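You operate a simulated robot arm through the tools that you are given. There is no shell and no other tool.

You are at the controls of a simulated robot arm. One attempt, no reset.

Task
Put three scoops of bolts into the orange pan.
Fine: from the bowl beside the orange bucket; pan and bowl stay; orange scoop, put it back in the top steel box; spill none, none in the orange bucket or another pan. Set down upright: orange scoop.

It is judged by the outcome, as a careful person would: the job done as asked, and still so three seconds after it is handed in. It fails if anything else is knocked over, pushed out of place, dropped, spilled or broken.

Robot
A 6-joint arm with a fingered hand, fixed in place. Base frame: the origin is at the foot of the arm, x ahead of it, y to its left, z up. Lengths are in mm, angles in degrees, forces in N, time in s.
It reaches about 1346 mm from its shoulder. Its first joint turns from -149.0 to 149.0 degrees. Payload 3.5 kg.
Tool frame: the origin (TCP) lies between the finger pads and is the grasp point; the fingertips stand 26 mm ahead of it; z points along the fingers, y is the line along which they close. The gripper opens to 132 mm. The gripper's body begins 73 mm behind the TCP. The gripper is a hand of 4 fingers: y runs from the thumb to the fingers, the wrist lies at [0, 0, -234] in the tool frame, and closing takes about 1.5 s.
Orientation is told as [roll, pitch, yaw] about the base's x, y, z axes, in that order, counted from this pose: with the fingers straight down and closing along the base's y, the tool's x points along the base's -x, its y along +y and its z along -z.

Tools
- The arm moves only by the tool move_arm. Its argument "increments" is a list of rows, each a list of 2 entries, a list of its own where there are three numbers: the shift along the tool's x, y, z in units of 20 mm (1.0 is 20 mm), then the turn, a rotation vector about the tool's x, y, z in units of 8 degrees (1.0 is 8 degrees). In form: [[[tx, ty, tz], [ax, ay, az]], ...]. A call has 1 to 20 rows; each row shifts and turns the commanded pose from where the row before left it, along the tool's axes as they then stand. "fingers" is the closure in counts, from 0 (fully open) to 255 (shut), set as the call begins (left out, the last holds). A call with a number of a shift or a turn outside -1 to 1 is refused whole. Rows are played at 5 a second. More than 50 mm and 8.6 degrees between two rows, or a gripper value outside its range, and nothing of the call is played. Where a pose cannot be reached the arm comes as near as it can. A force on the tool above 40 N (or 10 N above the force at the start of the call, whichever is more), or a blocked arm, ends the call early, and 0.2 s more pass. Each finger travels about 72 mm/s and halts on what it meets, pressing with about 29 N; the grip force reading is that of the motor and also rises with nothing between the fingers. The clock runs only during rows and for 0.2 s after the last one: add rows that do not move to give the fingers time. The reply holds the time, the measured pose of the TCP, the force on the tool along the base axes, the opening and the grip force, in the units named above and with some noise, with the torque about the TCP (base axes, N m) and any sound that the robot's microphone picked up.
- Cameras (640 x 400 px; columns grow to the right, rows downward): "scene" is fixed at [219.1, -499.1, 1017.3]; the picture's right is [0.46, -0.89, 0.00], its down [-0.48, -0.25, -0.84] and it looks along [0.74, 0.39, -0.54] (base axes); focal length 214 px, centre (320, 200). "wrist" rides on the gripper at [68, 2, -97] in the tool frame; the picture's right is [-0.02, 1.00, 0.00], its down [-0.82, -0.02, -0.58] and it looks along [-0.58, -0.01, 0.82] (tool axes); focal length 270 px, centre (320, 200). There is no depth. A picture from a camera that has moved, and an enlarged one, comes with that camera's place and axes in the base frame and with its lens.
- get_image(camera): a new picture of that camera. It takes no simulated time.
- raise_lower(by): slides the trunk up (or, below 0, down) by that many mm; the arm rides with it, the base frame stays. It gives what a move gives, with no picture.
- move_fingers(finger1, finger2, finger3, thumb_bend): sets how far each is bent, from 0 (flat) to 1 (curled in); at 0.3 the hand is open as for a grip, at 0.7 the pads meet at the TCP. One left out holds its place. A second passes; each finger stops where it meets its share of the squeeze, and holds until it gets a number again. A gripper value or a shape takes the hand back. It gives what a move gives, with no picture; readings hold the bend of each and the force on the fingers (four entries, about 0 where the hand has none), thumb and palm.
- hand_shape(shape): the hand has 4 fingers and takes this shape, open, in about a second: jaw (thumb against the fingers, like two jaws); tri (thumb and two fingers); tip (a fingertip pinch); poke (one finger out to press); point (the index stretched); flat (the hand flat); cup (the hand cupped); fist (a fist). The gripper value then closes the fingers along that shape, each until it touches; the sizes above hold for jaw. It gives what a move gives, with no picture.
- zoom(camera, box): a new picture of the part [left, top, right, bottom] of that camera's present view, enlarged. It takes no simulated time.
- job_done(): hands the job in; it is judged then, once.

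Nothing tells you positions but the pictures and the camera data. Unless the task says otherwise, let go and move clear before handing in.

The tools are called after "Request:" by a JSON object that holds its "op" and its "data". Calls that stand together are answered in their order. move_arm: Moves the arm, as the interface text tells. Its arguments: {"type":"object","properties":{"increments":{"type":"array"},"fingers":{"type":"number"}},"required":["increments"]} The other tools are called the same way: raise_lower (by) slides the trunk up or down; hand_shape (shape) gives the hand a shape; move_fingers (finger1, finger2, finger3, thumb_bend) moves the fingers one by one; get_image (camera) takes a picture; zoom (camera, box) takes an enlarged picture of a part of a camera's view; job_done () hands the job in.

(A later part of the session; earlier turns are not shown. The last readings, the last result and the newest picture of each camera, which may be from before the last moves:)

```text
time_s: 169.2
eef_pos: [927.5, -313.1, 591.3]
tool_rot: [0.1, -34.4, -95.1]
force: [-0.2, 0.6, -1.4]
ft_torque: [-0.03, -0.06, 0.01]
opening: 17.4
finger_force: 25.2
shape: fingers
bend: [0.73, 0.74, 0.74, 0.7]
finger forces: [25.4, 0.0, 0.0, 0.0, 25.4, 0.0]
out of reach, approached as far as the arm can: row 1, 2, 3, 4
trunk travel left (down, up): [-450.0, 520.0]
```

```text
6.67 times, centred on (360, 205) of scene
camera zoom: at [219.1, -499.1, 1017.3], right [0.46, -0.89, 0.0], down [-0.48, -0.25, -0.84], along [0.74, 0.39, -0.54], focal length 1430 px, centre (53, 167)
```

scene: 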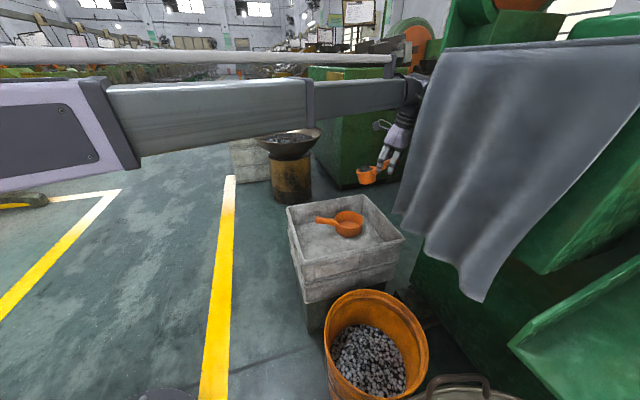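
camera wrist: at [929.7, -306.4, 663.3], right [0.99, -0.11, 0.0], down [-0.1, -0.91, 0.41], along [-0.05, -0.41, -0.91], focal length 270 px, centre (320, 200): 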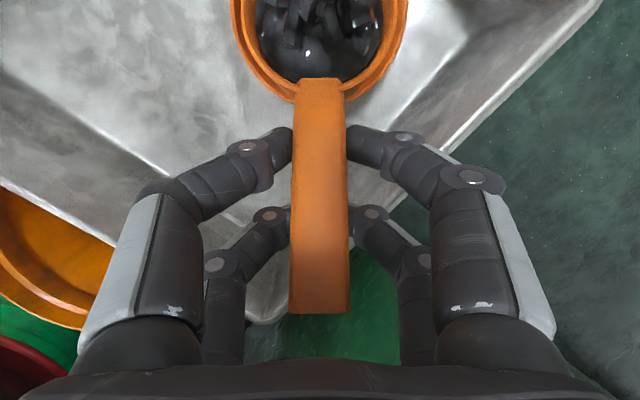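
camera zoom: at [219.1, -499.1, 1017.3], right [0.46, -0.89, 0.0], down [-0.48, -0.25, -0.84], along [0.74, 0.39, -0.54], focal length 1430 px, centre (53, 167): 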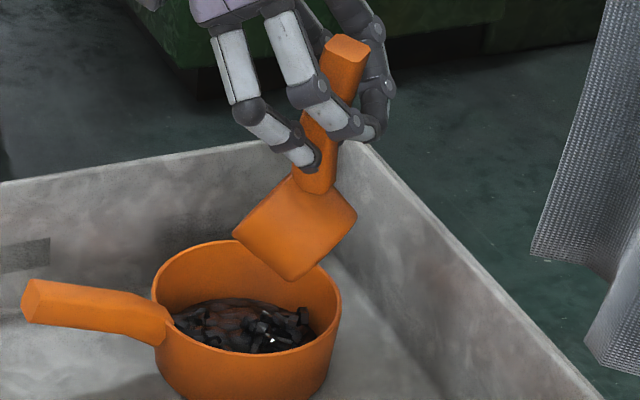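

Request:
{"op": "move_arm", "data": {"increments": [[[0.26, 0, -0.19], [0, -0.47, 0]], [[0.25, 0, -0.21], [0, -0.47, 0]], [[0.24, 0, -0.22], [0, -0.47, 0]], [[0.22, 0, -0.24], [0, -0.47, 0]], [[0, 0, 0], [0, 0, 0]]]}}

Request:
{"op": "raise_lower", "data": {"by": -35}}

Request:
{"op": "zoom", "data": {"camera": "scene", "box": [320, 175, 400, 235]}}

Request:
{"op": "get_image", "data": {"camera": "wrist"}}

```text
time_s: 170.4
eef_pos: [931.6, -286.4, 634.3]
tool_rot: [0.2, -49.4, -95.1]
force: [-0.3, -0.7, -0.6]
ft_torque: [0.03, 0.01, 0.0]
opening: 17.4
finger_force: 25.5
shape: fingers
bend: [0.73, 0.74, 0.74, 0.7]
finger forces: [25.5, 0.1, 0.1, 0.0, 25.4, 0.0]
out of reach, approached as far as the arm can: row 1, 2, 3, 4
trunk travel left (down, up): [-450.0, 520.0]
```

```text
time_s: 171.2
eef_pos: [931.4, -287.7, 597.5]
tool_rot: [0.1, -49.2, -95.1]
force: [0.7, 0.0, -1.7]
ft_torque: [0.01, 0.0, 0.01]
opening: 17.6
finger_force: 25.4
shape: fingers
bend: [0.73, 0.74, 0.74, 0.7]
finger forces: [25.4, 0.0, 0.0, 0.0, 25.5, 0.0]
trunk travel left (down, up): [-415.0, 555.0]
```

```text
6.67 times, centred on (360, 205) of scene
camera zoom: at [219.1, -499.1, 1017.3], right [0.46, -0.89, 0.0], down [-0.48, -0.25, -0.84], along [0.74, 0.39, -0.54], focal length 1430 px, centre (53, 167)
```

zoom: 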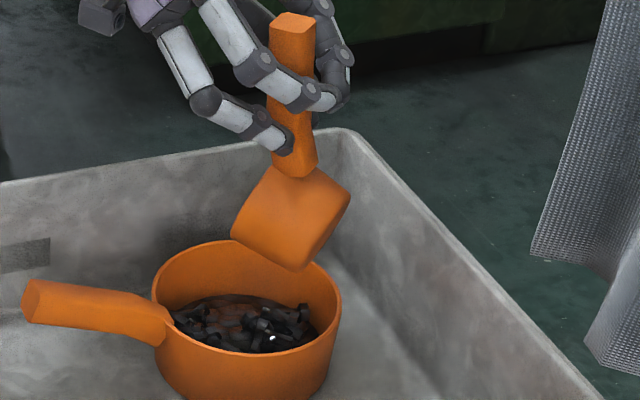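

```text
taken
camera wrist: at [942.7, -168.0, 608.7], right [0.99, -0.1, 0.02], down [-0.03, -0.09, 1.0], along [-0.1, -0.99, -0.09], focal length 270 px, centre (320, 200)
```

wrist: 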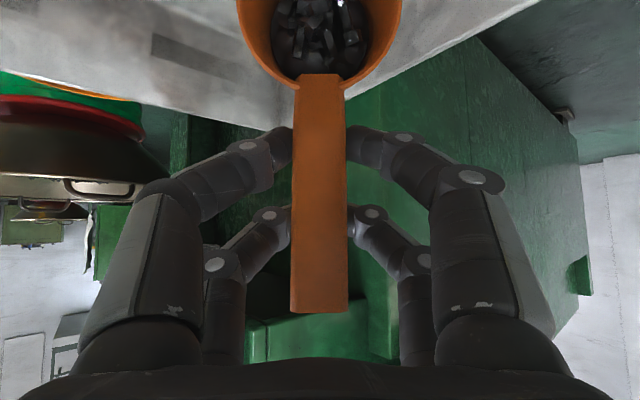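

Some bolts still sit in the scoop; continue tipping toward and past 90°.

Request:
{"op": "move_arm", "data": {"increments": [[[0.26, 0, -0.31], [0, -0.47, 0]], [[0.24, 0, -0.33], [0, -0.47, 0]], [[0.22, 0, -0.35], [0, -0.47, 0]], [[0.19, 0, -0.36], [0, -0.47, 0]], [[0, 0, 0], [0, 0, 0]]]}}

Request:
{"op": "raise_lower", "data": {"by": -40}}

Request:
{"op": "zoom", "data": {"camera": "scene", "box": [320, 175, 400, 235]}}

Request:
{"op": "zoom", "data": {"camera": "wrist", "box": [220, 0, 420, 120]}}

```text
time_s: 172.4
eef_pos: [935.1, -255.4, 649.4]
tool_rot: [0.3, -64.3, -95.2]
force: [-0.2, 0.9, -0.8]
ft_torque: [-0.01, -0.05, -0.01]
opening: 17.7
finger_force: 25.2
shape: fingers
bend: [0.73, 0.74, 0.74, 0.7]
finger forces: [25.5, 0.1, 0.0, 0.0, 25.6, 0.0]
out of reach, approached as far as the arm can: row 1, 2, 3, 4
trunk travel left (down, up): [-415.0, 555.0]
```

```text
time_s: 173.2
eef_pos: [933.7, -255.6, 608.8]
tool_rot: [0.3, -64.2, -95.2]
force: [-0.6, 0.0, -1.2]
ft_torque: [-0.01, -0.02, 0.02]
opening: 17.4
finger_force: 25.5
shape: fingers
bend: [0.73, 0.74, 0.74, 0.7]
finger forces: [25.6, 0.1, 0.1, 0.0, 25.6, 0.0]
trunk travel left (down, up): [-375.0, 595.0]
```

```text
6.67 times, centred on (360, 205) of scene
camera zoom: at [219.1, -499.1, 1017.3], right [0.46, -0.89, 0.0], down [-0.48, -0.25, -0.84], along [0.74, 0.39, -0.54], focal length 1430 px, centre (53, 167)
```

zoom: 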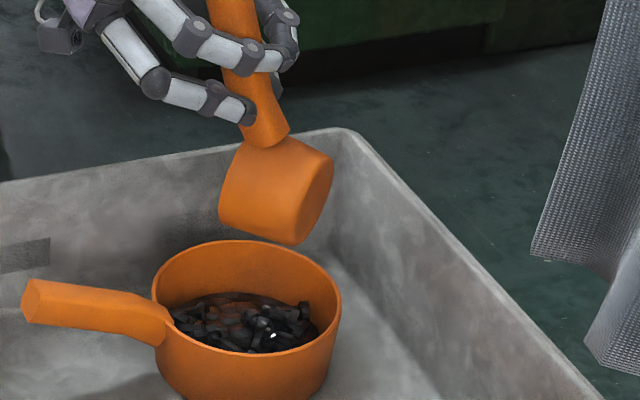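

```text
3.20 times, centred on (320, 60) of wrist
camera zoom: at [945.2, -137.3, 588.8], right [0.99, -0.1, 0.02], down [-0.01, 0.17, 0.99], along [-0.1, -0.98, 0.17], focal length 865 px, centre (320, 648)
```

zoom: 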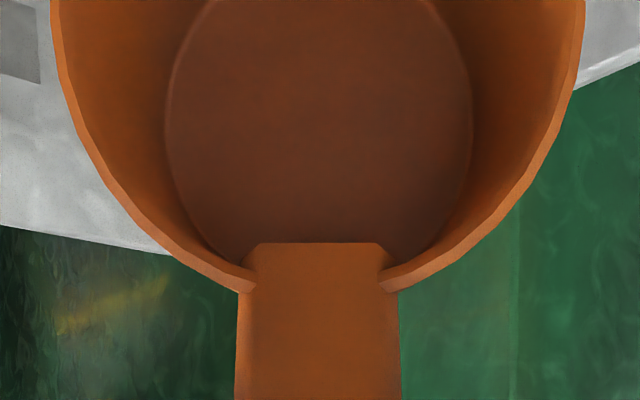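

The visible interior of the scoop is now empty. I'll tip another ~20° to make sure nothing is left on the nose side.

Request:
{"op": "move_arm", "data": {"increments": [[[0.2, 0, -0.41], [0, -0.5, 0]], [[0.18, 0, -0.43], [0, -0.5, 0]], [[0.15, 0, -0.44], [0, -0.5, 0]], [[0.12, 0, -0.44], [0, -0.5, 0]], [[0.1, 0, -0.44], [0, -0.5, 0]], [[0, 0, 0], [0, 0, 0]]]}}

Request:
{"op": "zoom", "data": {"camera": "scene", "box": [320, 165, 400, 225]}}

Request:
{"op": "zoom", "data": {"camera": "scene", "box": [290, 195, 410, 270]}}

```text
time_s: 174.6
eef_pos: [937.7, -208.6, 685.3]
tool_rot: [1.0, -84.1, -96.0]
force: [-0.5, -0.3, -0.7]
ft_torque: [0.07, 0.01, 0.01]
opening: 17.6
finger_force: 25.9
shape: fingers
bend: [0.73, 0.74, 0.74, 0.7]
finger forces: [25.6, 0.0, 0.1, 0.0, 25.7, 0.0]
out of reach, approached as far as the arm can: row 1, 2, 3, 4, 5
trunk travel left (down, up): [-375.0, 595.0]
```

```text
6.67 times, centred on (360, 195) of scene
camera zoom: at [219.1, -499.1, 1017.3], right [0.46, -0.89, 0.0], down [-0.48, -0.25, -0.84], along [0.74, 0.39, -0.54], focal length 1430 px, centre (53, 233)
```

zoom: 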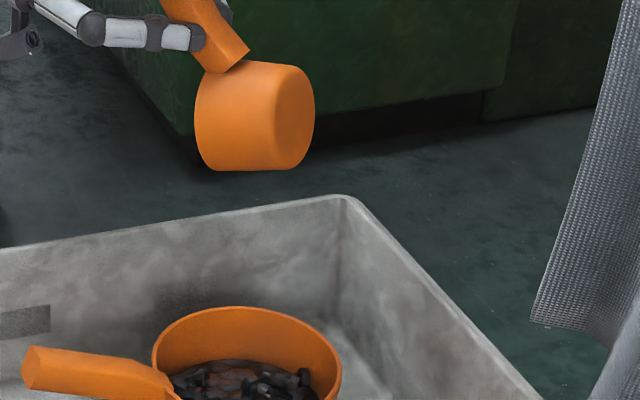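

```text
5.33 times, centred on (350, 232) of scene
camera zoom: at [219.1, -499.1, 1017.3], right [0.46, -0.89, 0.0], down [-0.48, -0.25, -0.84], along [0.74, 0.39, -0.54], focal length 1144 px, centre (160, 27)
```

zoom: 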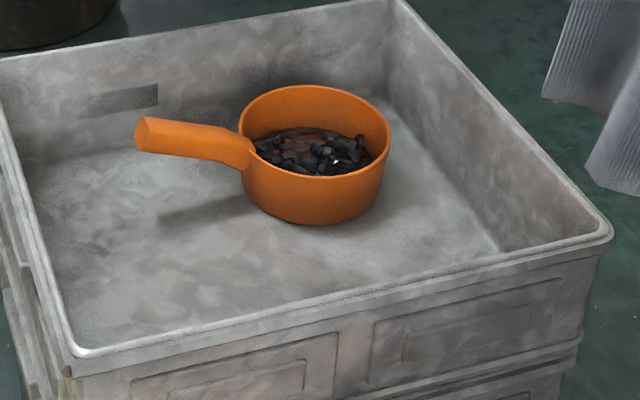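

Emptied with no spill; the pan holds the first scoop. Raise, level the scoop, and head back for the second load.

Request:
{"op": "raise_lower", "data": {"by": 250}}

Request:
{"op": "move_arm", "data": {"increments": [[[0, 0, 0], [0, 1, 0]], [[0, 0, 0], [0, 1, 0]], [[0, 0, 0], [0, 1, 0]], [[0, 0, 0], [0, 1, 0]], [[0, 0, 0], [0, 1, 0]], [[0, 0, 0], [0, 1, 0]], [[0, 0, 0], [0, 1, 0]], [[0, 0, 0], [0, 1, 0]], [[0, 0, 0], [0, 1, 0]], [[0, 0, 0], [0, 1, 0]], [[0, 0, 0], [0, 1, 0]], [[0, 0, 0], [0, 0.9, 0]], [[0, 0, 0], [0, 0, 0]]]}}

Request:
{"op": "zoom", "data": {"camera": "scene", "box": [310, 100, 400, 170]}}

Request:
{"op": "get_image", "data": {"camera": "wrist"}}

```text
time_s: 177.2
eef_pos: [937.3, -207.5, 935.6]
tool_rot: [1.0, -84.0, -95.9]
force: [-0.2, -0.1, -1.8]
ft_torque: [0.05, -0.01, 0.01]
opening: 17.5
finger_force: 26.2
shape: fingers
bend: [0.73, 0.74, 0.74, 0.7]
finger forces: [25.6, 0.0, 0.0, 0.1, 25.6, 0.1]
trunk travel left (down, up): [-625.0, 345.0]
```

```text
time_s: 180.0
eef_pos: [938.6, -210.1, 730.7]
tool_rot: [0.1, 11.3, -95.0]
force: [0.8, 0.0, -1.1]
ft_torque: [-0.03, 0.0, -0.01]
opening: 17.5
finger_force: 25.6
shape: fingers
bend: [0.73, 0.74, 0.74, 0.7]
finger forces: [25.6, 0.0, 0.0, 0.0, 25.7, 0.0]
out of reach, approached as far as the arm can: row 1, 2, 3, 4, 5, 6, 7, 8, 9, 10, 12
trunk travel left (down, up): [-625.0, 345.0]
```

```text
5.71 times, centred on (355, 135) of scene
camera zoom: at [219.1, -499.1, 1017.3], right [0.46, -0.89, 0.0], down [-0.48, -0.25, -0.84], along [0.74, 0.39, -0.54], focal length 1226 px, centre (120, 571)
```

zoom: 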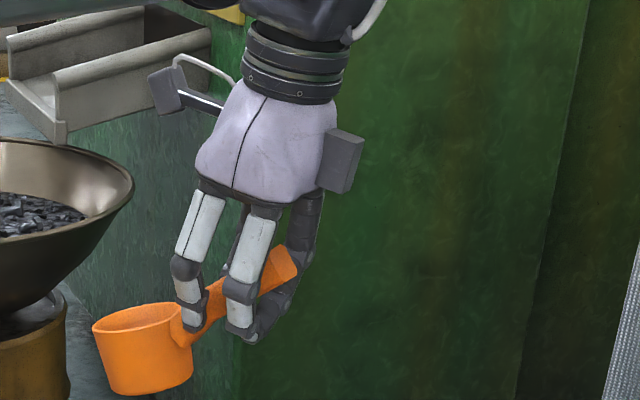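

```text
taken
camera wrist: at [942.7, -160.1, 838.9], right [0.99, -0.11, 0.0], down [-0.1, -0.91, 0.41], along [-0.05, -0.4, -0.91], focal length 270 px, centre (320, 200)
```

wrist: 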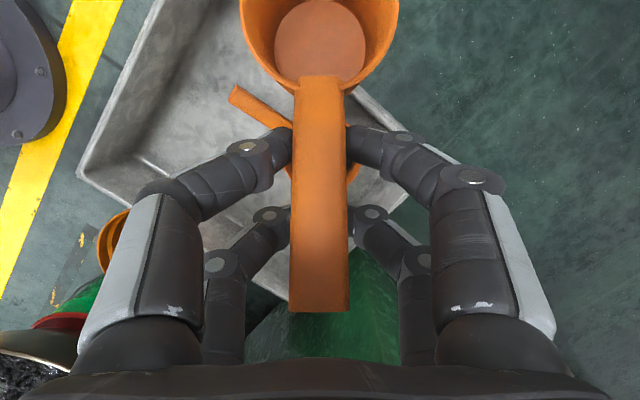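

The scoop is clean and empty. Return toward the bolt bowl.

Request:
{"op": "move_arm", "data": {"increments": [[[-0.486, -0.995, -0.095], [0, 0, 0]], [[-0.486, -0.995, -0.095], [0, 0, 0]], [[-0.486, -0.995, -0.095], [0, 0, 0]], [[-0.486, -0.995, -0.095], [0, 0, 0]], [[-0.486, -0.995, -0.095], [0, 0, 0]], [[-0.486, -0.995, -0.095], [0, 0, 0]], [[-0.486, -0.995, -0.095], [0, 0, 0]], [[-0.486, -0.995, -0.095], [0, 0, 0]], [[-0.486, -0.995, -0.095], [0, 0, 0]], [[-0.486, -0.995, -0.095], [0, 0, 0]], [[-0.486, -0.995, -0.095], [0, 0, 0]], [[-0.486, -0.995, -0.095], [0, 0, 0]], [[-0.486, -0.995, -0.095], [0, 0, 0]], [[-0.486, -0.995, -0.095], [0, 0, 0]], [[-0.486, -0.995, -0.095], [0, 0, 0]], [[-0.486, -0.995, -0.095], [0, 0, 0]], [[-0.486, -0.995, -0.095], [0, 0, 0]], [[-0.486, -0.995, -0.095], [0, 0, 0]], [[-0.486, -0.995, -0.095], [0, 0, 0]], [[-0.486, -0.995, -0.095], [0, 0, 0]]]}}

Request:
{"op": "move_arm", "data": {"increments": [[[-0.486, -0.995, -0.095], [0, 0, 0]], [[-0.486, -0.995, -0.095], [0, 0, 0]], [[-0.486, -0.995, -0.095], [0, 0, 0]], [[-0.486, -0.995, -0.095], [0, 0, 0]], [[-0.486, -0.995, -0.095], [0, 0, 0]], [[-0.486, -0.995, -0.095], [0, 0, 0]], [[0, 0, 0], [0, 0, 0]]]}}

Request:
{"op": "move_arm", "data": {"increments": [[[-0.964, -0.535, -0.187], [0, 0, 0]], [[-0.964, -0.535, -0.187], [0, 0, 0]], [[-0.964, -0.535, -0.187], [0, 0, 0]], [[-0.964, -0.535, -0.187], [0, 0, 0]], [[-0.964, -0.535, -0.187], [0, 0, 0]], [[-0.964, -0.535, -0.187], [0, 0, 0]], [[-0.964, -0.535, -0.187], [0, 0, 0]], [[-0.964, -0.535, -0.187], [0, 0, 0]], [[-0.964, -0.535, -0.187], [0, 0, 0]], [[-0.964, -0.535, -0.187], [0, 0, 0]], [[-0.964, -0.535, -0.187], [0, 0, 0]], [[-0.964, -0.535, -0.187], [0, 0, 0]], [[-0.964, -0.535, -0.187], [0, 0, 0]], [[-0.964, -0.535, -0.187], [0, 0, 0]], [[-0.964, -0.535, -0.187], [0, 0, 0]], [[-0.964, -0.535, -0.187], [0, 0, 0]], [[-0.964, -0.535, -0.187], [0, 0, 0]], [[-0.964, -0.535, -0.187], [0, 0, 0]], [[-0.964, -0.535, -0.187], [0, 0, 0]], [[0, 0, 0], [0, 0, 0]]]}}

Request:
{"op": "get_image", "data": {"camera": "wrist"}}

```text
time_s: 184.2
eef_pos: [522.2, -371.8, 730.6]
tool_rot: [0.1, 11.1, -95.0]
force: [0.7, 0.4, -1.1]
ft_torque: [-0.03, 0.03, 0.01]
opening: 17.7
finger_force: 25.2
shape: fingers
bend: [0.73, 0.74, 0.74, 0.7]
finger forces: [25.6, 0.1, 0.0, 0.0, 25.7, 0.0]
trunk travel left (down, up): [-625.0, 345.0]
```

```text
time_s: 185.8
eef_pos: [397.7, -416.2, 730.3]
tool_rot: [0.0, 11.2, -95.0]
force: [-0.6, 0.8, -0.6]
ft_torque: [-0.04, -0.03, 0.01]
opening: 17.5
finger_force: 26.3
shape: fingers
bend: [0.73, 0.74, 0.74, 0.7]
finger forces: [25.6, 0.0, 0.0, 0.1, 25.6, 0.0]
out of reach, approached as far as the arm can: row 1
trunk travel left (down, up): [-625.0, 345.0]
```

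```text
time_s: 190.0
eef_pos: [163.7, -773.7, 730.1]
tool_rot: [0.2, 11.2, -95.0]
force: [0.3, 0.6, -1.6]
ft_torque: [-0.06, 0.0, 0.04]
opening: 17.6
finger_force: 25.5
shape: fingers
bend: [0.73, 0.74, 0.74, 0.7]
finger forces: [25.5, 0.0, 0.0, 0.1, 25.4, 0.1]
trunk travel left (down, up): [-625.0, 345.0]
```

```text
taken
camera wrist: at [168.9, -724.5, 838.8], right [0.99, -0.11, 0.0], down [-0.1, -0.91, 0.41], along [-0.05, -0.41, -0.91], focal length 270 px, centre (320, 200)
```

wrist: 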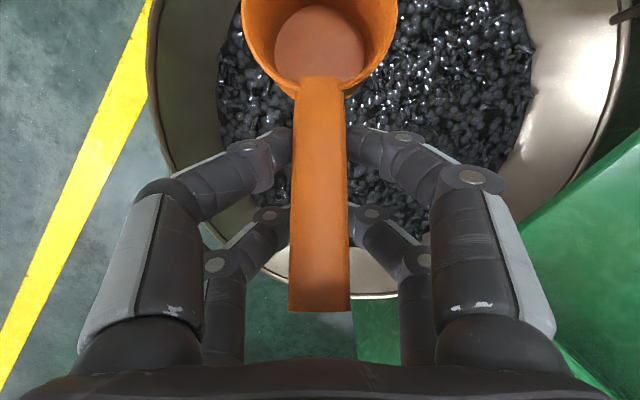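

Empty scoop back over the bowl. This time I'll dig toward the robot without turning: back off, tip nose-down 40° and lower into the bolts.

Request:
{"op": "move_arm", "data": {"increments": [[[-0.855, 0.2125, -0.166], [0, 0, 0]], [[-0.855, 0.2125, -0.166], [0, 0, 0]], [[-0.855, 0.2125, -0.166], [0, 0, 0]], [[-0.855, 0.2125, -0.166], [0, 0, 0]], [[-0.855, 0.2125, -0.166], [0, 0, 0]], [[-0.855, 0.2125, -0.166], [0, 0, 0]], [[0, 0, 0], [0, -1, 0]], [[0, 0, 0], [0, -1, 0]], [[0, 0, 0], [0, -1, 0]], [[0, 0, 0], [0, -1, 0]], [[0, 0, 0], [0, -1, 0]], [[0, 0, 0], [0, 0, 0]]]}}

Request:
{"op": "raise_lower", "data": {"by": -180}}

Request:
{"op": "get_image", "data": {"camera": "wrist"}}

```text
time_s: 192.6
eef_pos: [180.7, -879.8, 755.3]
tool_rot: [0.1, -28.9, -94.9]
force: [-1.1, 0.7, -0.5]
ft_torque: [-0.03, 0.02, -0.06]
opening: 17.6
finger_force: 25.8
shape: fingers
bend: [0.73, 0.74, 0.74, 0.7]
finger forces: [25.4, 0.0, 0.0, 0.0, 25.5, 0.1]
out of reach, approached as far as the arm can: row 7, 9, 10, 11
trunk travel left (down, up): [-625.0, 345.0]
```

```text
time_s: 194.6
eef_pos: [181.2, -879.7, 575.1]
tool_rot: [0.1, -28.7, -95.2]
force: [0.8, -0.2, -0.9]
ft_torque: [0.0, 0.0, -0.01]
opening: 17.7
finger_force: 25.1
shape: fingers
bend: [0.73, 0.74, 0.74, 0.7]
finger forces: [25.4, 0.0, 0.0, 0.0, 25.5, 0.1]
trunk travel left (down, up): [-445.0, 525.0]
```

```text
taken
camera wrist: at [190.0, -772.6, 627.0], right [0.99, -0.11, 0.01], down [-0.06, -0.43, 0.9], along [-0.09, -0.89, -0.44], focal length 270 px, centre (320, 200)
```

wrist: 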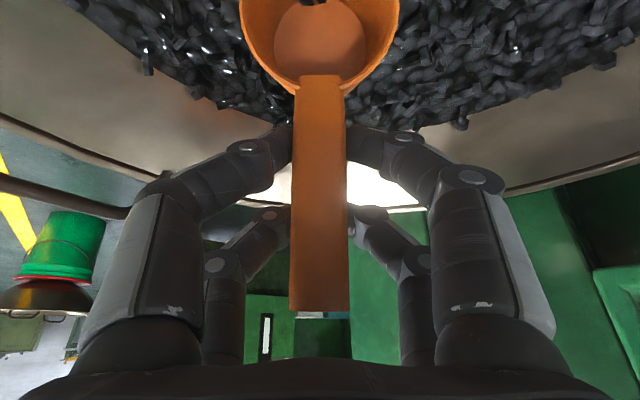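

Request:
{"op": "raise_lower", "data": {"by": -60}}

Request:
{"op": "raise_lower", "data": {"by": -20}}

Request:
{"op": "move_arm", "data": {"increments": [[[0.45, 0, -0.2], [0, 1, 0]], [[0.45, 0, -0.15], [0, 1, 0]], [[0.45, 0, -0.1], [0, 1, 0]], [[0.4, 0, 0], [0, 1, 0]], [[0.3, 0, 0.05], [0, 1, 0]], [[0.1, 0, 0], [0, 1, 0]], [[0, 0, 0], [0, 0.25, 0]], [[0, 0, 0], [0, 0, 0]]]}}

Request:
{"op": "get_image", "data": {"camera": "wrist"}}

```text
time_s: 195.6
eef_pos: [180.6, -880.1, 515.2]
tool_rot: [0.1, -28.8, -95.1]
force: [0.5, 0.2, -1.8]
ft_torque: [0.03, 0.01, -0.01]
opening: 17.7
finger_force: 26.1
shape: fingers
bend: [0.73, 0.74, 0.74, 0.7]
finger forces: [25.2, 0.0, 0.1, 0.1, 25.4, 0.0]
trunk travel left (down, up): [-385.0, 585.0]
```

```text
time_s: 196.3
eef_pos: [180.6, -879.8, 495.7]
tool_rot: [0.1, -28.7, -95.0]
force: [0.7, -0.1, -1.9]
ft_torque: [-0.03, 0.01, 0.01]
opening: 17.6
finger_force: 25.3
shape: fingers
bend: [0.73, 0.74, 0.74, 0.7]
finger forces: [25.3, 0.1, 0.0, 0.0, 25.4, 0.0]
trunk travel left (down, up): [-365.0, 605.0]
```

```text
time_s: 198.1
eef_pos: [183.5, -835.5, 482.8]
tool_rot: [0.1, 21.4, -95.1]
force: [0.6, -0.9, -3.1]
ft_torque: [-0.1, 0.02, -0.01]
opening: 17.7
finger_force: 25.6
shape: fingers
bend: [0.73, 0.74, 0.74, 0.7]
finger forces: [25.5, 0.0, 0.0, 0.1, 25.4, 0.0]
out of reach, approached as far as the arm can: row 1, 2, 3, 5, 6
trunk travel left (down, up): [-365.0, 605.0]
```

```text
taken
camera wrist: at [186.5, -805.6, 597.2], right [0.99, -0.11, -0.01], down [-0.11, -0.96, 0.24], along [-0.03, -0.24, -0.97], focal length 270 px, centre (320, 200)
```

wrist: 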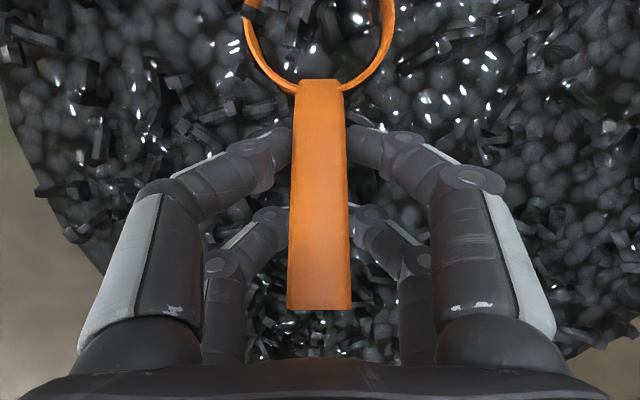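

The scoop is level at the surface and filled. Raise and check.

Request:
{"op": "raise_lower", "data": {"by": 100}}

Request:
{"op": "zoom", "data": {"camera": "wrist", "box": [200, 0, 440, 150]}}

Request:
{"op": "get_image", "data": {"camera": "wrist"}}

```text
time_s: 199.4
eef_pos: [183.6, -835.5, 583.1]
tool_rot: [0.1, 21.3, -95.1]
force: [1.3, -1.2, -2.1]
ft_torque: [-0.09, 0.02, -0.02]
opening: 17.7
finger_force: 25.5
shape: fingers
bend: [0.73, 0.74, 0.74, 0.7]
finger forces: [25.5, 0.1, 0.1, 0.1, 25.5, 0.0]
trunk travel left (down, up): [-465.0, 505.0]
```

```text
2.67 times, centred on (320, 75) of wrist
camera zoom: at [186.5, -805.6, 697.0], right [0.99, -0.11, -0.01], down [-0.11, -0.96, 0.24], along [-0.03, -0.24, -0.97], focal length 721 px, centre (320, 533)
```

zoom: 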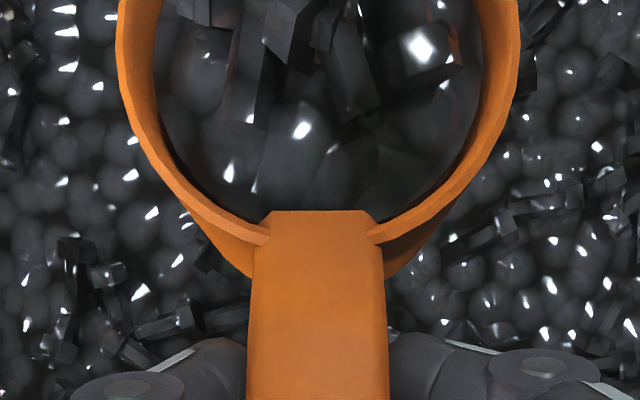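

```text
taken
camera wrist: at [186.5, -805.6, 697.0], right [0.99, -0.11, -0.01], down [-0.11, -0.96, 0.24], along [-0.03, -0.24, -0.97], focal length 270 px, centre (320, 200)
```

wrist: 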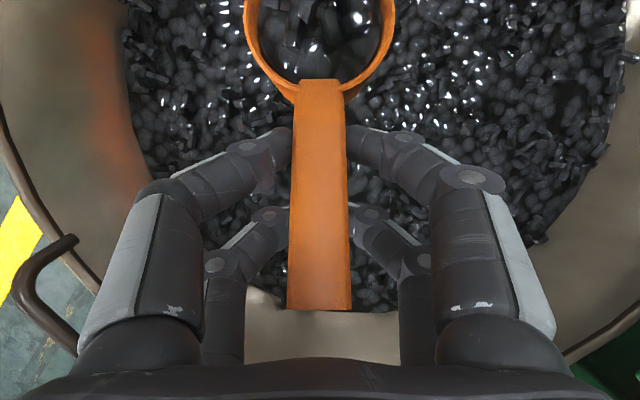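

Second scoop is full. Raise and carry it back along the same route.

Request:
{"op": "raise_lower", "data": {"by": 150}}

Request:
{"op": "move_arm", "data": {"increments": [[[0.916, 0.408, 0.357], [0, 0, 0]], [[0.916, 0.408, 0.357], [0, 0, 0]], [[0.916, 0.408, 0.357], [0, 0, 0]], [[0.916, 0.408, 0.357], [0, 0, 0]], [[0.916, 0.408, 0.357], [0, 0, 0]], [[0.916, 0.408, 0.357], [0, 0, 0]], [[0.916, 0.408, 0.357], [0, 0, 0]], [[0.916, 0.408, 0.357], [0, 0, 0]], [[0.916, 0.408, 0.357], [0, 0, 0]], [[0.916, 0.408, 0.357], [0, 0, 0]], [[0.916, 0.408, 0.357], [0, 0, 0]], [[0.916, 0.408, 0.357], [0, 0, 0]], [[0.916, 0.408, 0.357], [0, 0, 0]], [[0.916, 0.408, 0.357], [0, 0, 0]], [[0.916, 0.408, 0.357], [0, 0, 0]], [[0.916, 0.408, 0.357], [0, 0, 0]], [[0.916, 0.408, 0.357], [0, 0, 0]], [[0.916, 0.408, 0.357], [0, 0, 0]], [[0.916, 0.408, 0.357], [0, 0, 0]], [[0.916, 0.408, 0.357], [0, 0, 0]]]}}

Request:
{"op": "move_arm", "data": {"increments": [[[0.916, 0.408, 0.357], [0, 0, 0]], [[0.916, 0.408, 0.357], [0, 0, 0]], [[0, 0, 0], [0, 0, 0]]]}}

Request:
{"op": "zoom", "data": {"camera": "scene", "box": [240, 230, 370, 330]}}

```text
time_s: 201.2
eef_pos: [184.6, -835.2, 731.8]
tool_rot: [0.1, 21.3, -95.0]
force: [-0.4, 0.3, -2.3]
ft_torque: [-0.11, 0.03, 0.01]
opening: 17.5
finger_force: 25.8
shape: fingers
bend: [0.73, 0.74, 0.74, 0.7]
finger forces: [25.5, 0.0, 0.0, 0.0, 25.4, 0.0]
trunk travel left (down, up): [-615.0, 355.0]
```

```text
time_s: 205.4
eef_pos: [381.3, -459.0, 731.9]
tool_rot: [0.1, 21.3, -95.0]
force: [-1.2, -0.2, -1.2]
ft_torque: [-0.1, 0.0, -0.01]
opening: 17.4
finger_force: 25.0
shape: fingers
bend: [0.73, 0.74, 0.74, 0.7]
finger forces: [25.4, 0.0, 0.0, 0.1, 25.4, 0.0]
trunk travel left (down, up): [-615.0, 355.0]
```

```text
time_s: 206.2
eef_pos: [401.1, -421.4, 732.0]
tool_rot: [0.1, 21.2, -95.0]
force: [-1.0, -0.9, -1.9]
ft_torque: [-0.12, 0.03, 0.0]
opening: 17.4
finger_force: 26.0
shape: fingers
bend: [0.73, 0.74, 0.74, 0.7]
finger forces: [25.4, 0.0, 0.0, 0.2, 25.4, 0.0]
trunk travel left (down, up): [-615.0, 355.0]
```

```text
4.00 times, centred on (305, 280) of scene
camera zoom: at [219.1, -499.1, 1017.3], right [0.46, -0.89, 0.0], down [-0.48, -0.25, -0.84], along [0.74, 0.39, -0.54], focal length 858 px, centre (380, -120)
```

zoom: 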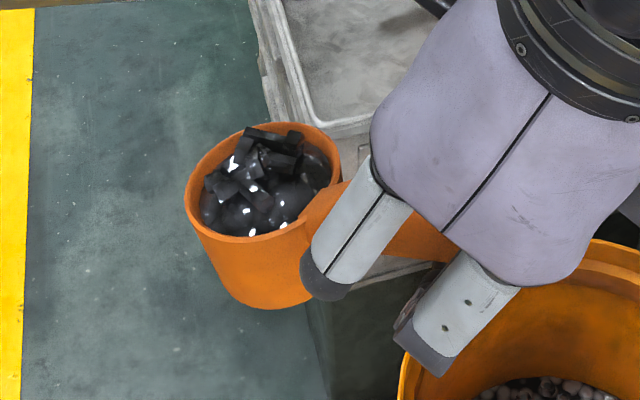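

Scoop is level and full. Continue to the box side.

Request:
{"op": "move_arm", "data": {"increments": [[[0.451, 0.959, 0.176], [0, 0, 0]], [[0.451, 0.959, 0.176], [0, 0, 0]], [[0.451, 0.959, 0.176], [0, 0, 0]], [[0.451, 0.959, 0.176], [0, 0, 0]], [[0.451, 0.959, 0.176], [0, 0, 0]], [[0.451, 0.959, 0.176], [0, 0, 0]], [[0.451, 0.959, 0.176], [0, 0, 0]], [[0.451, 0.959, 0.176], [0, 0, 0]], [[0.451, 0.959, 0.176], [0, 0, 0]], [[0.451, 0.959, 0.176], [0, 0, 0]], [[0.451, 0.959, 0.176], [0, 0, 0]], [[0.451, 0.959, 0.176], [0, 0, 0]], [[0.451, 0.959, 0.176], [0, 0, 0]], [[0.451, 0.959, 0.176], [0, 0, 0]], [[0.451, 0.959, 0.176], [0, 0, 0]], [[0.451, 0.959, 0.176], [0, 0, 0]], [[0.451, 0.959, 0.176], [0, 0, 0]], [[0.451, 0.959, 0.176], [0, 0, 0]], [[0.451, 0.959, 0.176], [0, 0, 0]], [[0.451, 0.959, 0.176], [0, 0, 0]]]}}

Request:
{"op": "move_arm", "data": {"increments": [[[0.451, 0.959, 0.176], [0, 0, 0]], [[0.451, 0.959, 0.176], [0, 0, 0]], [[0.451, 0.959, 0.176], [0, 0, 0]], [[0.451, 0.959, 0.176], [0, 0, 0]], [[0, 0, 0], [0, 0, 0]]]}}

Request:
{"op": "zoom", "data": {"camera": "scene", "box": [310, 110, 390, 170]}}

Request:
{"op": "get_image", "data": {"camera": "wrist"}}

```text
time_s: 210.4
eef_pos: [801.2, -263.9, 731.7]
tool_rot: [0.1, 21.4, -95.1]
force: [0.3, 0.6, -1.7]
ft_torque: [-0.13, 0.0, -0.01]
opening: 17.5
finger_force: 25.2
shape: fingers
bend: [0.73, 0.74, 0.74, 0.7]
finger forces: [25.4, 0.1, 0.1, 0.0, 25.4, 0.0]
trunk travel left (down, up): [-615.0, 355.0]
```

```text
time_s: 211.6
eef_pos: [881.8, -229.5, 732.3]
tool_rot: [0.1, 21.4, -94.9]
force: [1.0, -0.8, -2.0]
ft_torque: [-0.09, 0.03, 0.02]
opening: 17.6
finger_force: 25.5
shape: fingers
bend: [0.73, 0.74, 0.74, 0.7]
finger forces: [25.4, 0.1, 0.0, 0.0, 25.5, 0.1]
trunk travel left (down, up): [-615.0, 355.0]
```

```text
6.67 times, centred on (350, 140) of scene
camera zoom: at [219.1, -499.1, 1017.3], right [0.46, -0.89, 0.0], down [-0.48, -0.25, -0.84], along [0.74, 0.39, -0.54], focal length 1430 px, centre (120, 600)
```

zoom: 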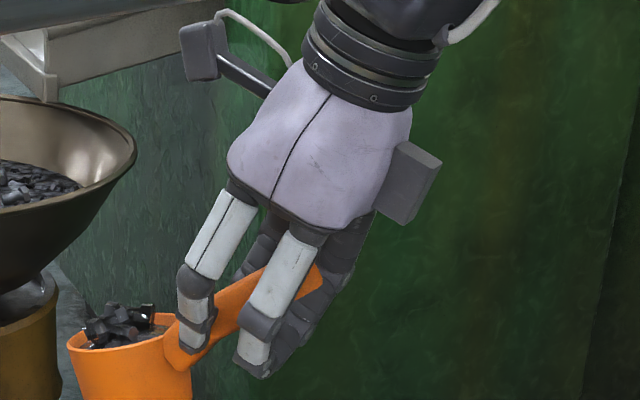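

```text
taken
camera wrist: at [884.2, -200.3, 847.1], right [0.99, -0.11, -0.01], down [-0.11, -0.96, 0.24], along [-0.03, -0.24, -0.97], focal length 270 px, centre (320, 200)
```

wrist: 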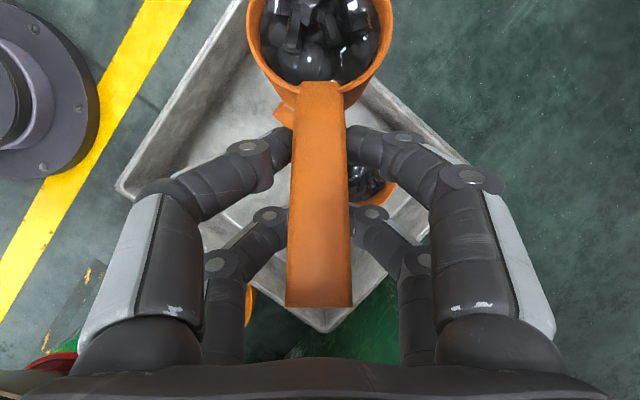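

Request:
{"op": "zoom", "data": {"camera": "scene", "box": [308, 140, 352, 176]}}

```text
11.11 times, centred on (330, 158) of scene
camera zoom: at [219.1, -499.1, 1017.3], right [0.46, -0.89, 0.0], down [-0.48, -0.25, -0.84], along [0.74, 0.39, -0.54], focal length 2383 px, centre (209, 667)
```

zoom: 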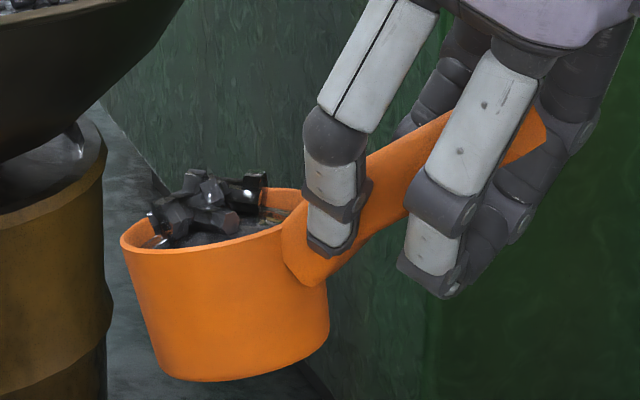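

About 10° nose-down, heap intact. Ease the tilt a little (as last time) and move to the pre-pour spot.

Request:
{"op": "move_arm", "data": {"increments": [[[0, 0, 0], [0, -0.5, 0]], [[0, 0, 0], [0, -0.5, 0]], [[-0.883, 0.379, -0.204], [0, 0, 0]], [[-0.883, 0.379, -0.204], [0, 0, 0]], [[-0.883, 0.379, -0.204], [0, 0, 0]], [[-0.883, 0.379, -0.204], [0, 0, 0]], [[-0.883, 0.379, -0.204], [0, 0, 0]], [[-0.883, 0.379, -0.204], [0, 0, 0]], [[-0.883, 0.379, -0.204], [0, 0, 0]], [[0, 0, 0], [0, 0, 0]]]}}

Request:
{"op": "raise_lower", "data": {"by": -160}}

Request:
{"op": "zoom", "data": {"camera": "scene", "box": [320, 175, 400, 235]}}

Request:
{"op": "get_image", "data": {"camera": "wrist"}}

```text
time_s: 213.8
eef_pos: [920.7, -363.4, 721.6]
tool_rot: [0.1, 13.3, -94.9]
force: [-0.6, 0.3, -1.2]
ft_torque: [-0.06, -0.01, -0.01]
opening: 17.3
finger_force: 25.0
shape: fingers
bend: [0.73, 0.74, 0.74, 0.7]
finger forces: [25.4, 0.0, 0.0, 0.0, 25.4, 0.1]
out of reach, approached as far as the arm can: row 1, 2
trunk travel left (down, up): [-615.0, 355.0]
```

```text
time_s: 215.6
eef_pos: [920.3, -363.3, 562.8]
tool_rot: [0.1, 13.3, -95.0]
force: [-0.6, -0.1, -2.4]
ft_torque: [-0.1, 0.03, -0.01]
opening: 17.6
finger_force: 25.8
shape: fingers
bend: [0.73, 0.74, 0.74, 0.7]
finger forces: [25.4, 0.0, 0.1, 0.0, 25.4, 0.1]
trunk travel left (down, up): [-455.0, 515.0]
```

```text
6.67 times, centred on (360, 205) of scene
camera zoom: at [219.1, -499.1, 1017.3], right [0.46, -0.89, 0.0], down [-0.48, -0.25, -0.84], along [0.74, 0.39, -0.54], focal length 1430 px, centre (53, 167)
```

zoom: 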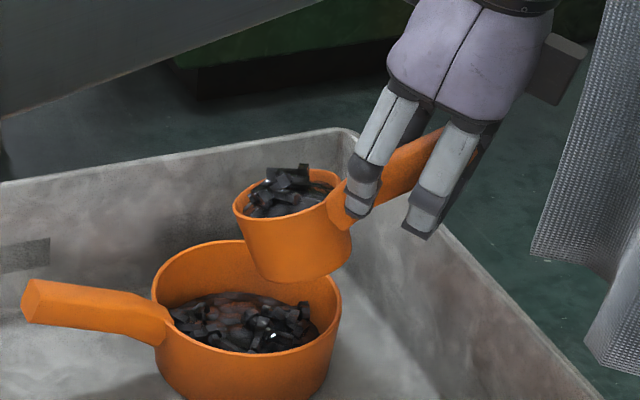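

```text
taken
camera wrist: at [924.8, -317.3, 672.3], right [0.99, -0.11, 0.0], down [-0.1, -0.92, 0.38], along [-0.05, -0.37, -0.93], focal length 270 px, centre (320, 200)
```

wrist: 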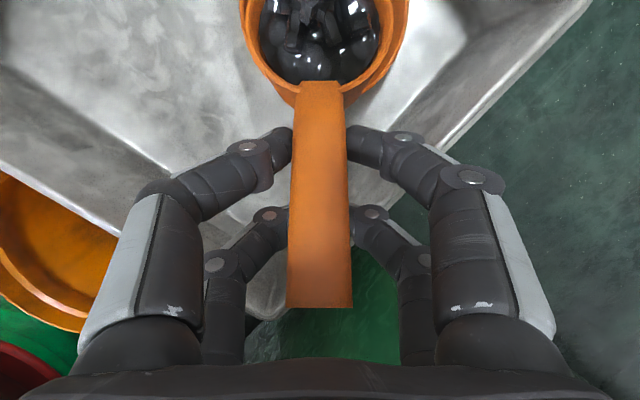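

Shift 4 mm right to centre, then tip as before.

Request:
{"op": "move_arm", "data": {"increments": [[[0.1, 0.2, 0], [0, -0.5, 0]], [[0.1, 0, 0], [0, -0.5, 0]], [[0.1, 0, 0], [0, -0.5, 0]], [[0.27, 0, 0], [0, -0.47, 0]], [[0.27, 0, -0.03], [0, -0.47, 0]], [[0.27, 0, -0.05], [0, -0.47, 0]], [[0.27, 0, -0.06], [0, -0.47, 0]], [[0, 0, 0], [0, 0, 0]]]}}

Request:
{"op": "zoom", "data": {"camera": "scene", "box": [320, 175, 400, 235]}}

```text
time_s: 217.4
eef_pos: [925.8, -335.1, 563.7]
tool_rot: [0.1, -13.9, -95.0]
force: [0.3, -0.2, -1.7]
ft_torque: [-0.03, 0.01, -0.02]
opening: 17.3
finger_force: 25.3
shape: fingers
bend: [0.73, 0.74, 0.74, 0.7]
finger forces: [25.3, 0.0, 0.1, 0.1, 25.2, 0.0]
out of reach, approached as far as the arm can: row 1, 3, 6
trunk travel left (down, up): [-455.0, 515.0]
```

```text
6.67 times, centred on (360, 205) of scene
camera zoom: at [219.1, -499.1, 1017.3], right [0.46, -0.89, 0.0], down [-0.48, -0.25, -0.84], along [0.74, 0.39, -0.54], focal length 1430 px, centre (53, 167)
```

zoom: 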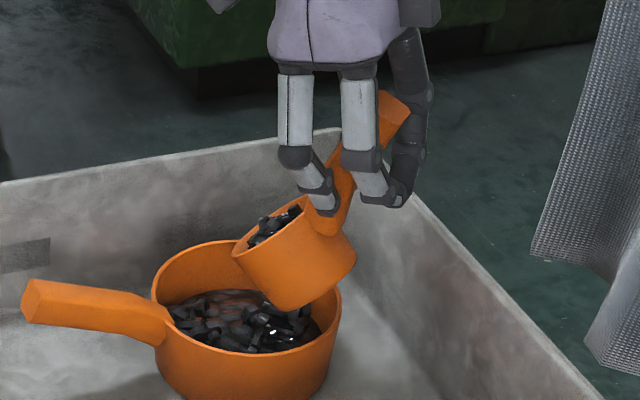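

Pouring into the pan. Continue tipping.

Request:
{"op": "move_arm", "data": {"increments": [[[0.26, 0, -0.07], [0, -0.47, 0]], [[0.26, 0, -0.09], [0, -0.47, 0]], [[0.25, 0, -0.11], [0, -0.47, 0]], [[0.25, 0, -0.12], [0, -0.47, 0]], [[0, 0, 0], [0, 0, 0]]]}}

Request:
{"op": "move_arm", "data": {"increments": [[[0.27, 0, -0.16], [0, -0.47, 0]], [[0.26, 0, -0.18], [0, -0.47, 0]], [[0.25, 0, -0.2], [0, -0.47, 0]], [[0.24, 0, -0.22], [0, -0.47, 0]], [[0, 0, 0], [0, 0, 0]]]}}

Request:
{"op": "raise_lower", "data": {"by": -30}}

Request:
{"op": "zoom", "data": {"camera": "scene", "box": [320, 175, 400, 235]}}

Request:
{"op": "zoom", "data": {"camera": "wrist", "box": [220, 0, 420, 120]}}

```text
time_s: 218.6
eef_pos: [927.4, -314.1, 585.5]
tool_rot: [0.1, -28.9, -95.1]
force: [0.1, -0.5, -1.7]
ft_torque: [0.0, 0.0, 0.02]
opening: 17.5
finger_force: 25.1
shape: fingers
bend: [0.73, 0.74, 0.74, 0.7]
finger forces: [25.3, 0.1, 0.1, 0.0, 25.3, 0.1]
out of reach, approached as far as the arm can: row 1, 2, 3, 4
trunk travel left (down, up): [-455.0, 515.0]
```

```text
time_s: 219.8
eef_pos: [931.4, -288.7, 621.3]
tool_rot: [0.0, -43.8, -95.1]
force: [0.4, 0.3, -1.6]
ft_torque: [0.01, 0.02, 0.0]
opening: 17.5
finger_force: 25.7
shape: fingers
bend: [0.73, 0.74, 0.74, 0.7]
finger forces: [25.3, 0.0, 0.0, 0.0, 25.4, 0.0]
out of reach, approached as far as the arm can: row 1, 2, 3, 4
trunk travel left (down, up): [-455.0, 515.0]
```

```text
time_s: 220.5
eef_pos: [931.3, -288.4, 591.0]
tool_rot: [0.1, -43.8, -95.1]
force: [0.6, -0.1, -1.2]
ft_torque: [0.02, 0.0, 0.02]
opening: 17.4
finger_force: 25.5
shape: fingers
bend: [0.73, 0.74, 0.74, 0.7]
finger forces: [25.3, 0.0, 0.0, 0.1, 25.4, 0.1]
trunk travel left (down, up): [-425.0, 545.0]
```

```text
6.67 times, centred on (360, 205) of scene
camera zoom: at [219.1, -499.1, 1017.3], right [0.46, -0.89, 0.0], down [-0.48, -0.25, -0.84], along [0.74, 0.39, -0.54], focal length 1430 px, centre (53, 167)
```

zoom: 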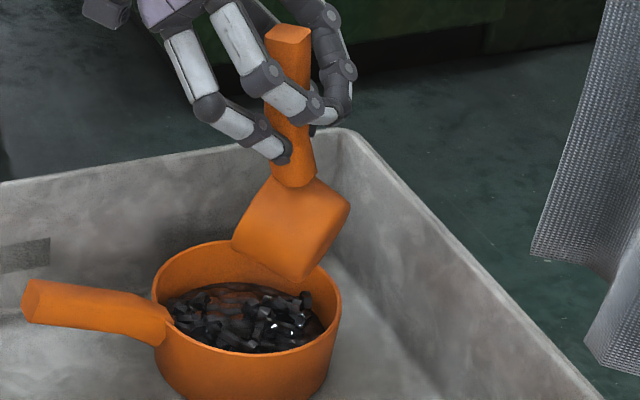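

```text
3.20 times, centred on (320, 60) of wrist
camera zoom: at [942.1, -171.5, 613.7], right [0.99, -0.11, 0.02], down [-0.04, -0.19, 0.98], along [-0.1, -0.98, -0.19], focal length 865 px, centre (320, 648)
```

zoom: 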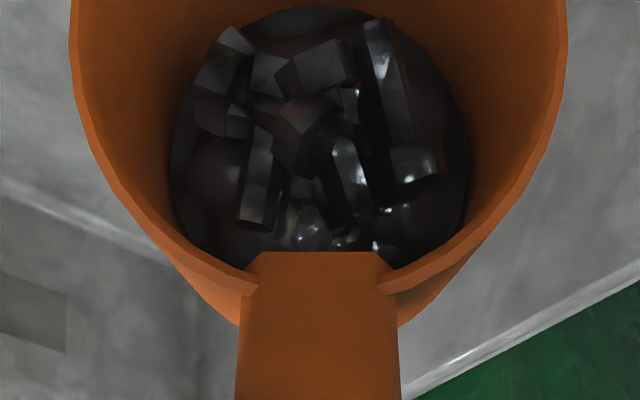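

Request:
{"op": "move_arm", "data": {"increments": [[[0.28, 0, -0.28], [0, -0.47, 0]], [[0.26, 0, -0.3], [0, -0.47, 0]], [[0.24, 0, -0.32], [0, -0.47, 0]], [[0.22, 0, -0.34], [0, -0.47, 0]], [[0, 0, 0], [0, 0, 0]]]}}

Request:
{"op": "raise_lower", "data": {"by": -40}}

Request:
{"op": "move_arm", "data": {"increments": [[[0.22, 0, -0.38], [0, -0.47, 0]], [[0.2, 0, -0.4], [0, -0.47, 0]], [[0.17, 0, -0.41], [0, -0.47, 0]], [[0.15, 0, -0.42], [0, -0.47, 0]], [[0, 0, 0], [0, 0, 0]]]}}

Request:
{"op": "zoom", "data": {"camera": "scene", "box": [320, 175, 400, 235]}}

Request:
{"op": "zoom", "data": {"camera": "wrist", "box": [220, 0, 420, 120]}}

```text
time_s: 221.7
eef_pos: [935.5, -256.1, 638.9]
tool_rot: [0.2, -58.9, -95.2]
force: [-0.3, 0.7, -1.2]
ft_torque: [0.06, -0.05, 0.0]
opening: 17.4
finger_force: 25.6
shape: fingers
bend: [0.73, 0.74, 0.74, 0.7]
finger forces: [25.4, 0.0, 0.0, 0.1, 25.4, 0.1]
out of reach, approached as far as the arm can: row 1, 2, 3, 4
trunk travel left (down, up): [-425.0, 545.0]
```

```text
time_s: 222.6
eef_pos: [935.2, -256.8, 599.0]
tool_rot: [0.2, -58.8, -95.2]
force: [0.4, -0.3, -0.7]
ft_torque: [0.02, 0.01, 0.01]
opening: 17.4
finger_force: 25.9
shape: fingers
bend: [0.73, 0.74, 0.74, 0.7]
finger forces: [25.4, 0.0, 0.0, 0.0, 25.5, 0.1]
trunk travel left (down, up): [-385.0, 585.0]
```

```text
time_s: 223.8
eef_pos: [938.4, -221.0, 654.1]
tool_rot: [0.3, -73.6, -95.3]
force: [0.4, 0.4, -1.5]
ft_torque: [0.05, 0.0, 0.02]
opening: 17.5
finger_force: 24.9
shape: fingers
bend: [0.73, 0.74, 0.74, 0.7]
finger forces: [25.3, 0.0, 0.0, 0.1, 25.5, 0.1]
out of reach, approached as far as the arm can: row 1, 2, 3, 4
trunk travel left (down, up): [-385.0, 585.0]
```

```text
6.67 times, centred on (360, 205) of scene
camera zoom: at [219.1, -499.1, 1017.3], right [0.46, -0.89, 0.0], down [-0.48, -0.25, -0.84], along [0.74, 0.39, -0.54], focal length 1430 px, centre (53, 167)
```

zoom: 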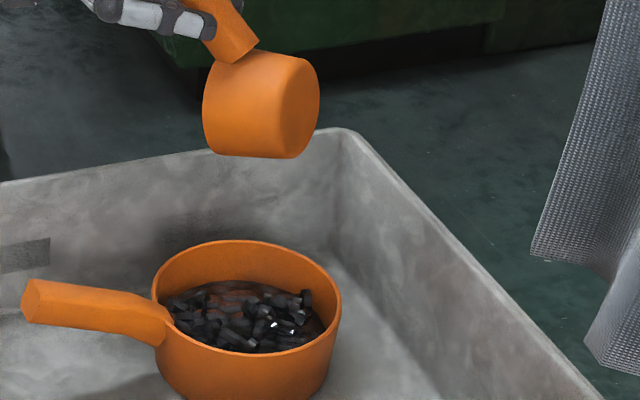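

```text
3.20 times, centred on (320, 60) of wrist
camera zoom: at [949.1, -108.2, 615.7], right [1.0, -0.09, 0.03], down [0.01, 0.33, 0.95], along [-0.1, -0.94, 0.32], focal length 865 px, centre (320, 648)
```

zoom: 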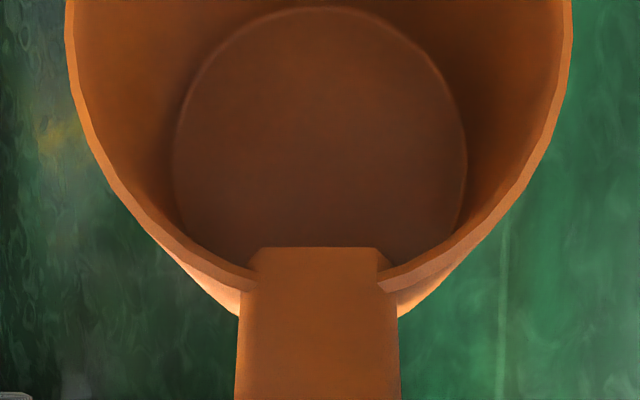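

Second scoop is in the pan and the scoop is empty. Quick spill check, then raise and level for the third.

Request:
{"op": "zoom", "data": {"camera": "scene", "box": [280, 190, 410, 275]}}

Request:
{"op": "raise_lower", "data": {"by": 240}}

Request:
{"op": "move_arm", "data": {"increments": [[[0, 0, 0], [0, 1, 0]], [[0, 0, 0], [0, 1, 0]], [[0, 0, 0], [0, 1, 0]], [[0, 0, 0], [0, 1, 0]], [[0, 0, 0], [0, 1, 0]], [[0, 0, 0], [0, 1, 0]], [[0, 0, 0], [0, 1, 0]], [[0, 0, 0], [0, 1, 0]], [[0, 0, 0], [0, 1, 0]], [[0, 0, 0], [0, 1, 0]], [[0, 0, 0], [0, 1, 0]], [[0, 0, 0], [0, 0.7, 0]], [[0, 0, 0], [0, 0, 0]]]}}

Request:
{"op": "get_image", "data": {"camera": "wrist"}}

```text
4.71 times, centred on (345, 232) of scene
camera zoom: at [219.1, -499.1, 1017.3], right [0.46, -0.89, 0.0], down [-0.48, -0.25, -0.84], along [0.74, 0.39, -0.54], focal length 1009 px, centre (202, 47)
```

zoom: 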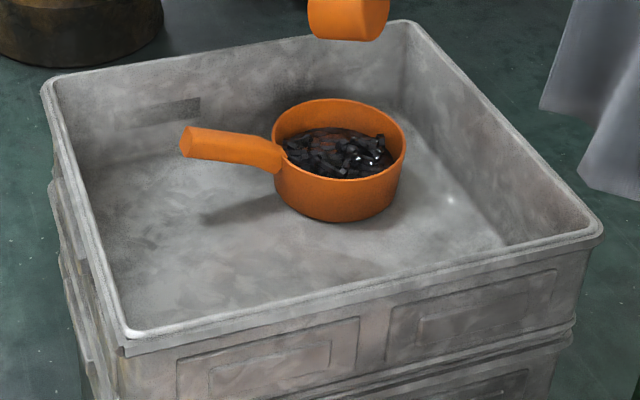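

```text
time_s: 226.3
eef_pos: [938.5, -221.6, 893.2]
tool_rot: [0.3, -73.6, -95.2]
force: [-0.1, 0.5, -1.2]
ft_torque: [0.04, -0.01, 0.0]
opening: 17.3
finger_force: 25.6
shape: fingers
bend: [0.73, 0.74, 0.74, 0.7]
finger forces: [25.4, 0.0, 0.0, 0.0, 25.5, 0.0]
trunk travel left (down, up): [-625.0, 345.0]
```

```text
time_s: 229.1
eef_pos: [938.3, -220.9, 740.6]
tool_rot: [0.2, 20.1, -94.9]
force: [0.4, -0.7, -1.4]
ft_torque: [-0.08, -0.01, 0.0]
opening: 17.6
finger_force: 25.8
shape: fingers
bend: [0.73, 0.74, 0.74, 0.7]
finger forces: [25.5, 0.1, 0.1, 0.1, 25.5, 0.0]
out of reach, approached as far as the arm can: row 1, 2, 3, 4, 5, 6, 7, 8, 9, 11, 12
trunk travel left (down, up): [-625.0, 345.0]
```

```text
taken
camera wrist: at [941.5, -188.7, 854.7], right [0.99, -0.11, -0.01], down [-0.1, -0.96, 0.26], along [-0.04, -0.26, -0.96], focal length 270 px, centre (320, 200)
```

wrist: 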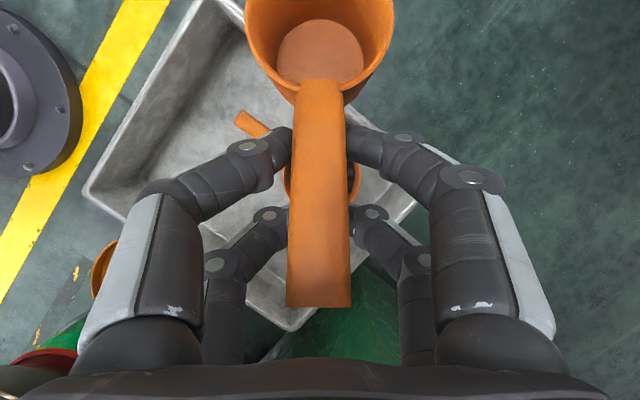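

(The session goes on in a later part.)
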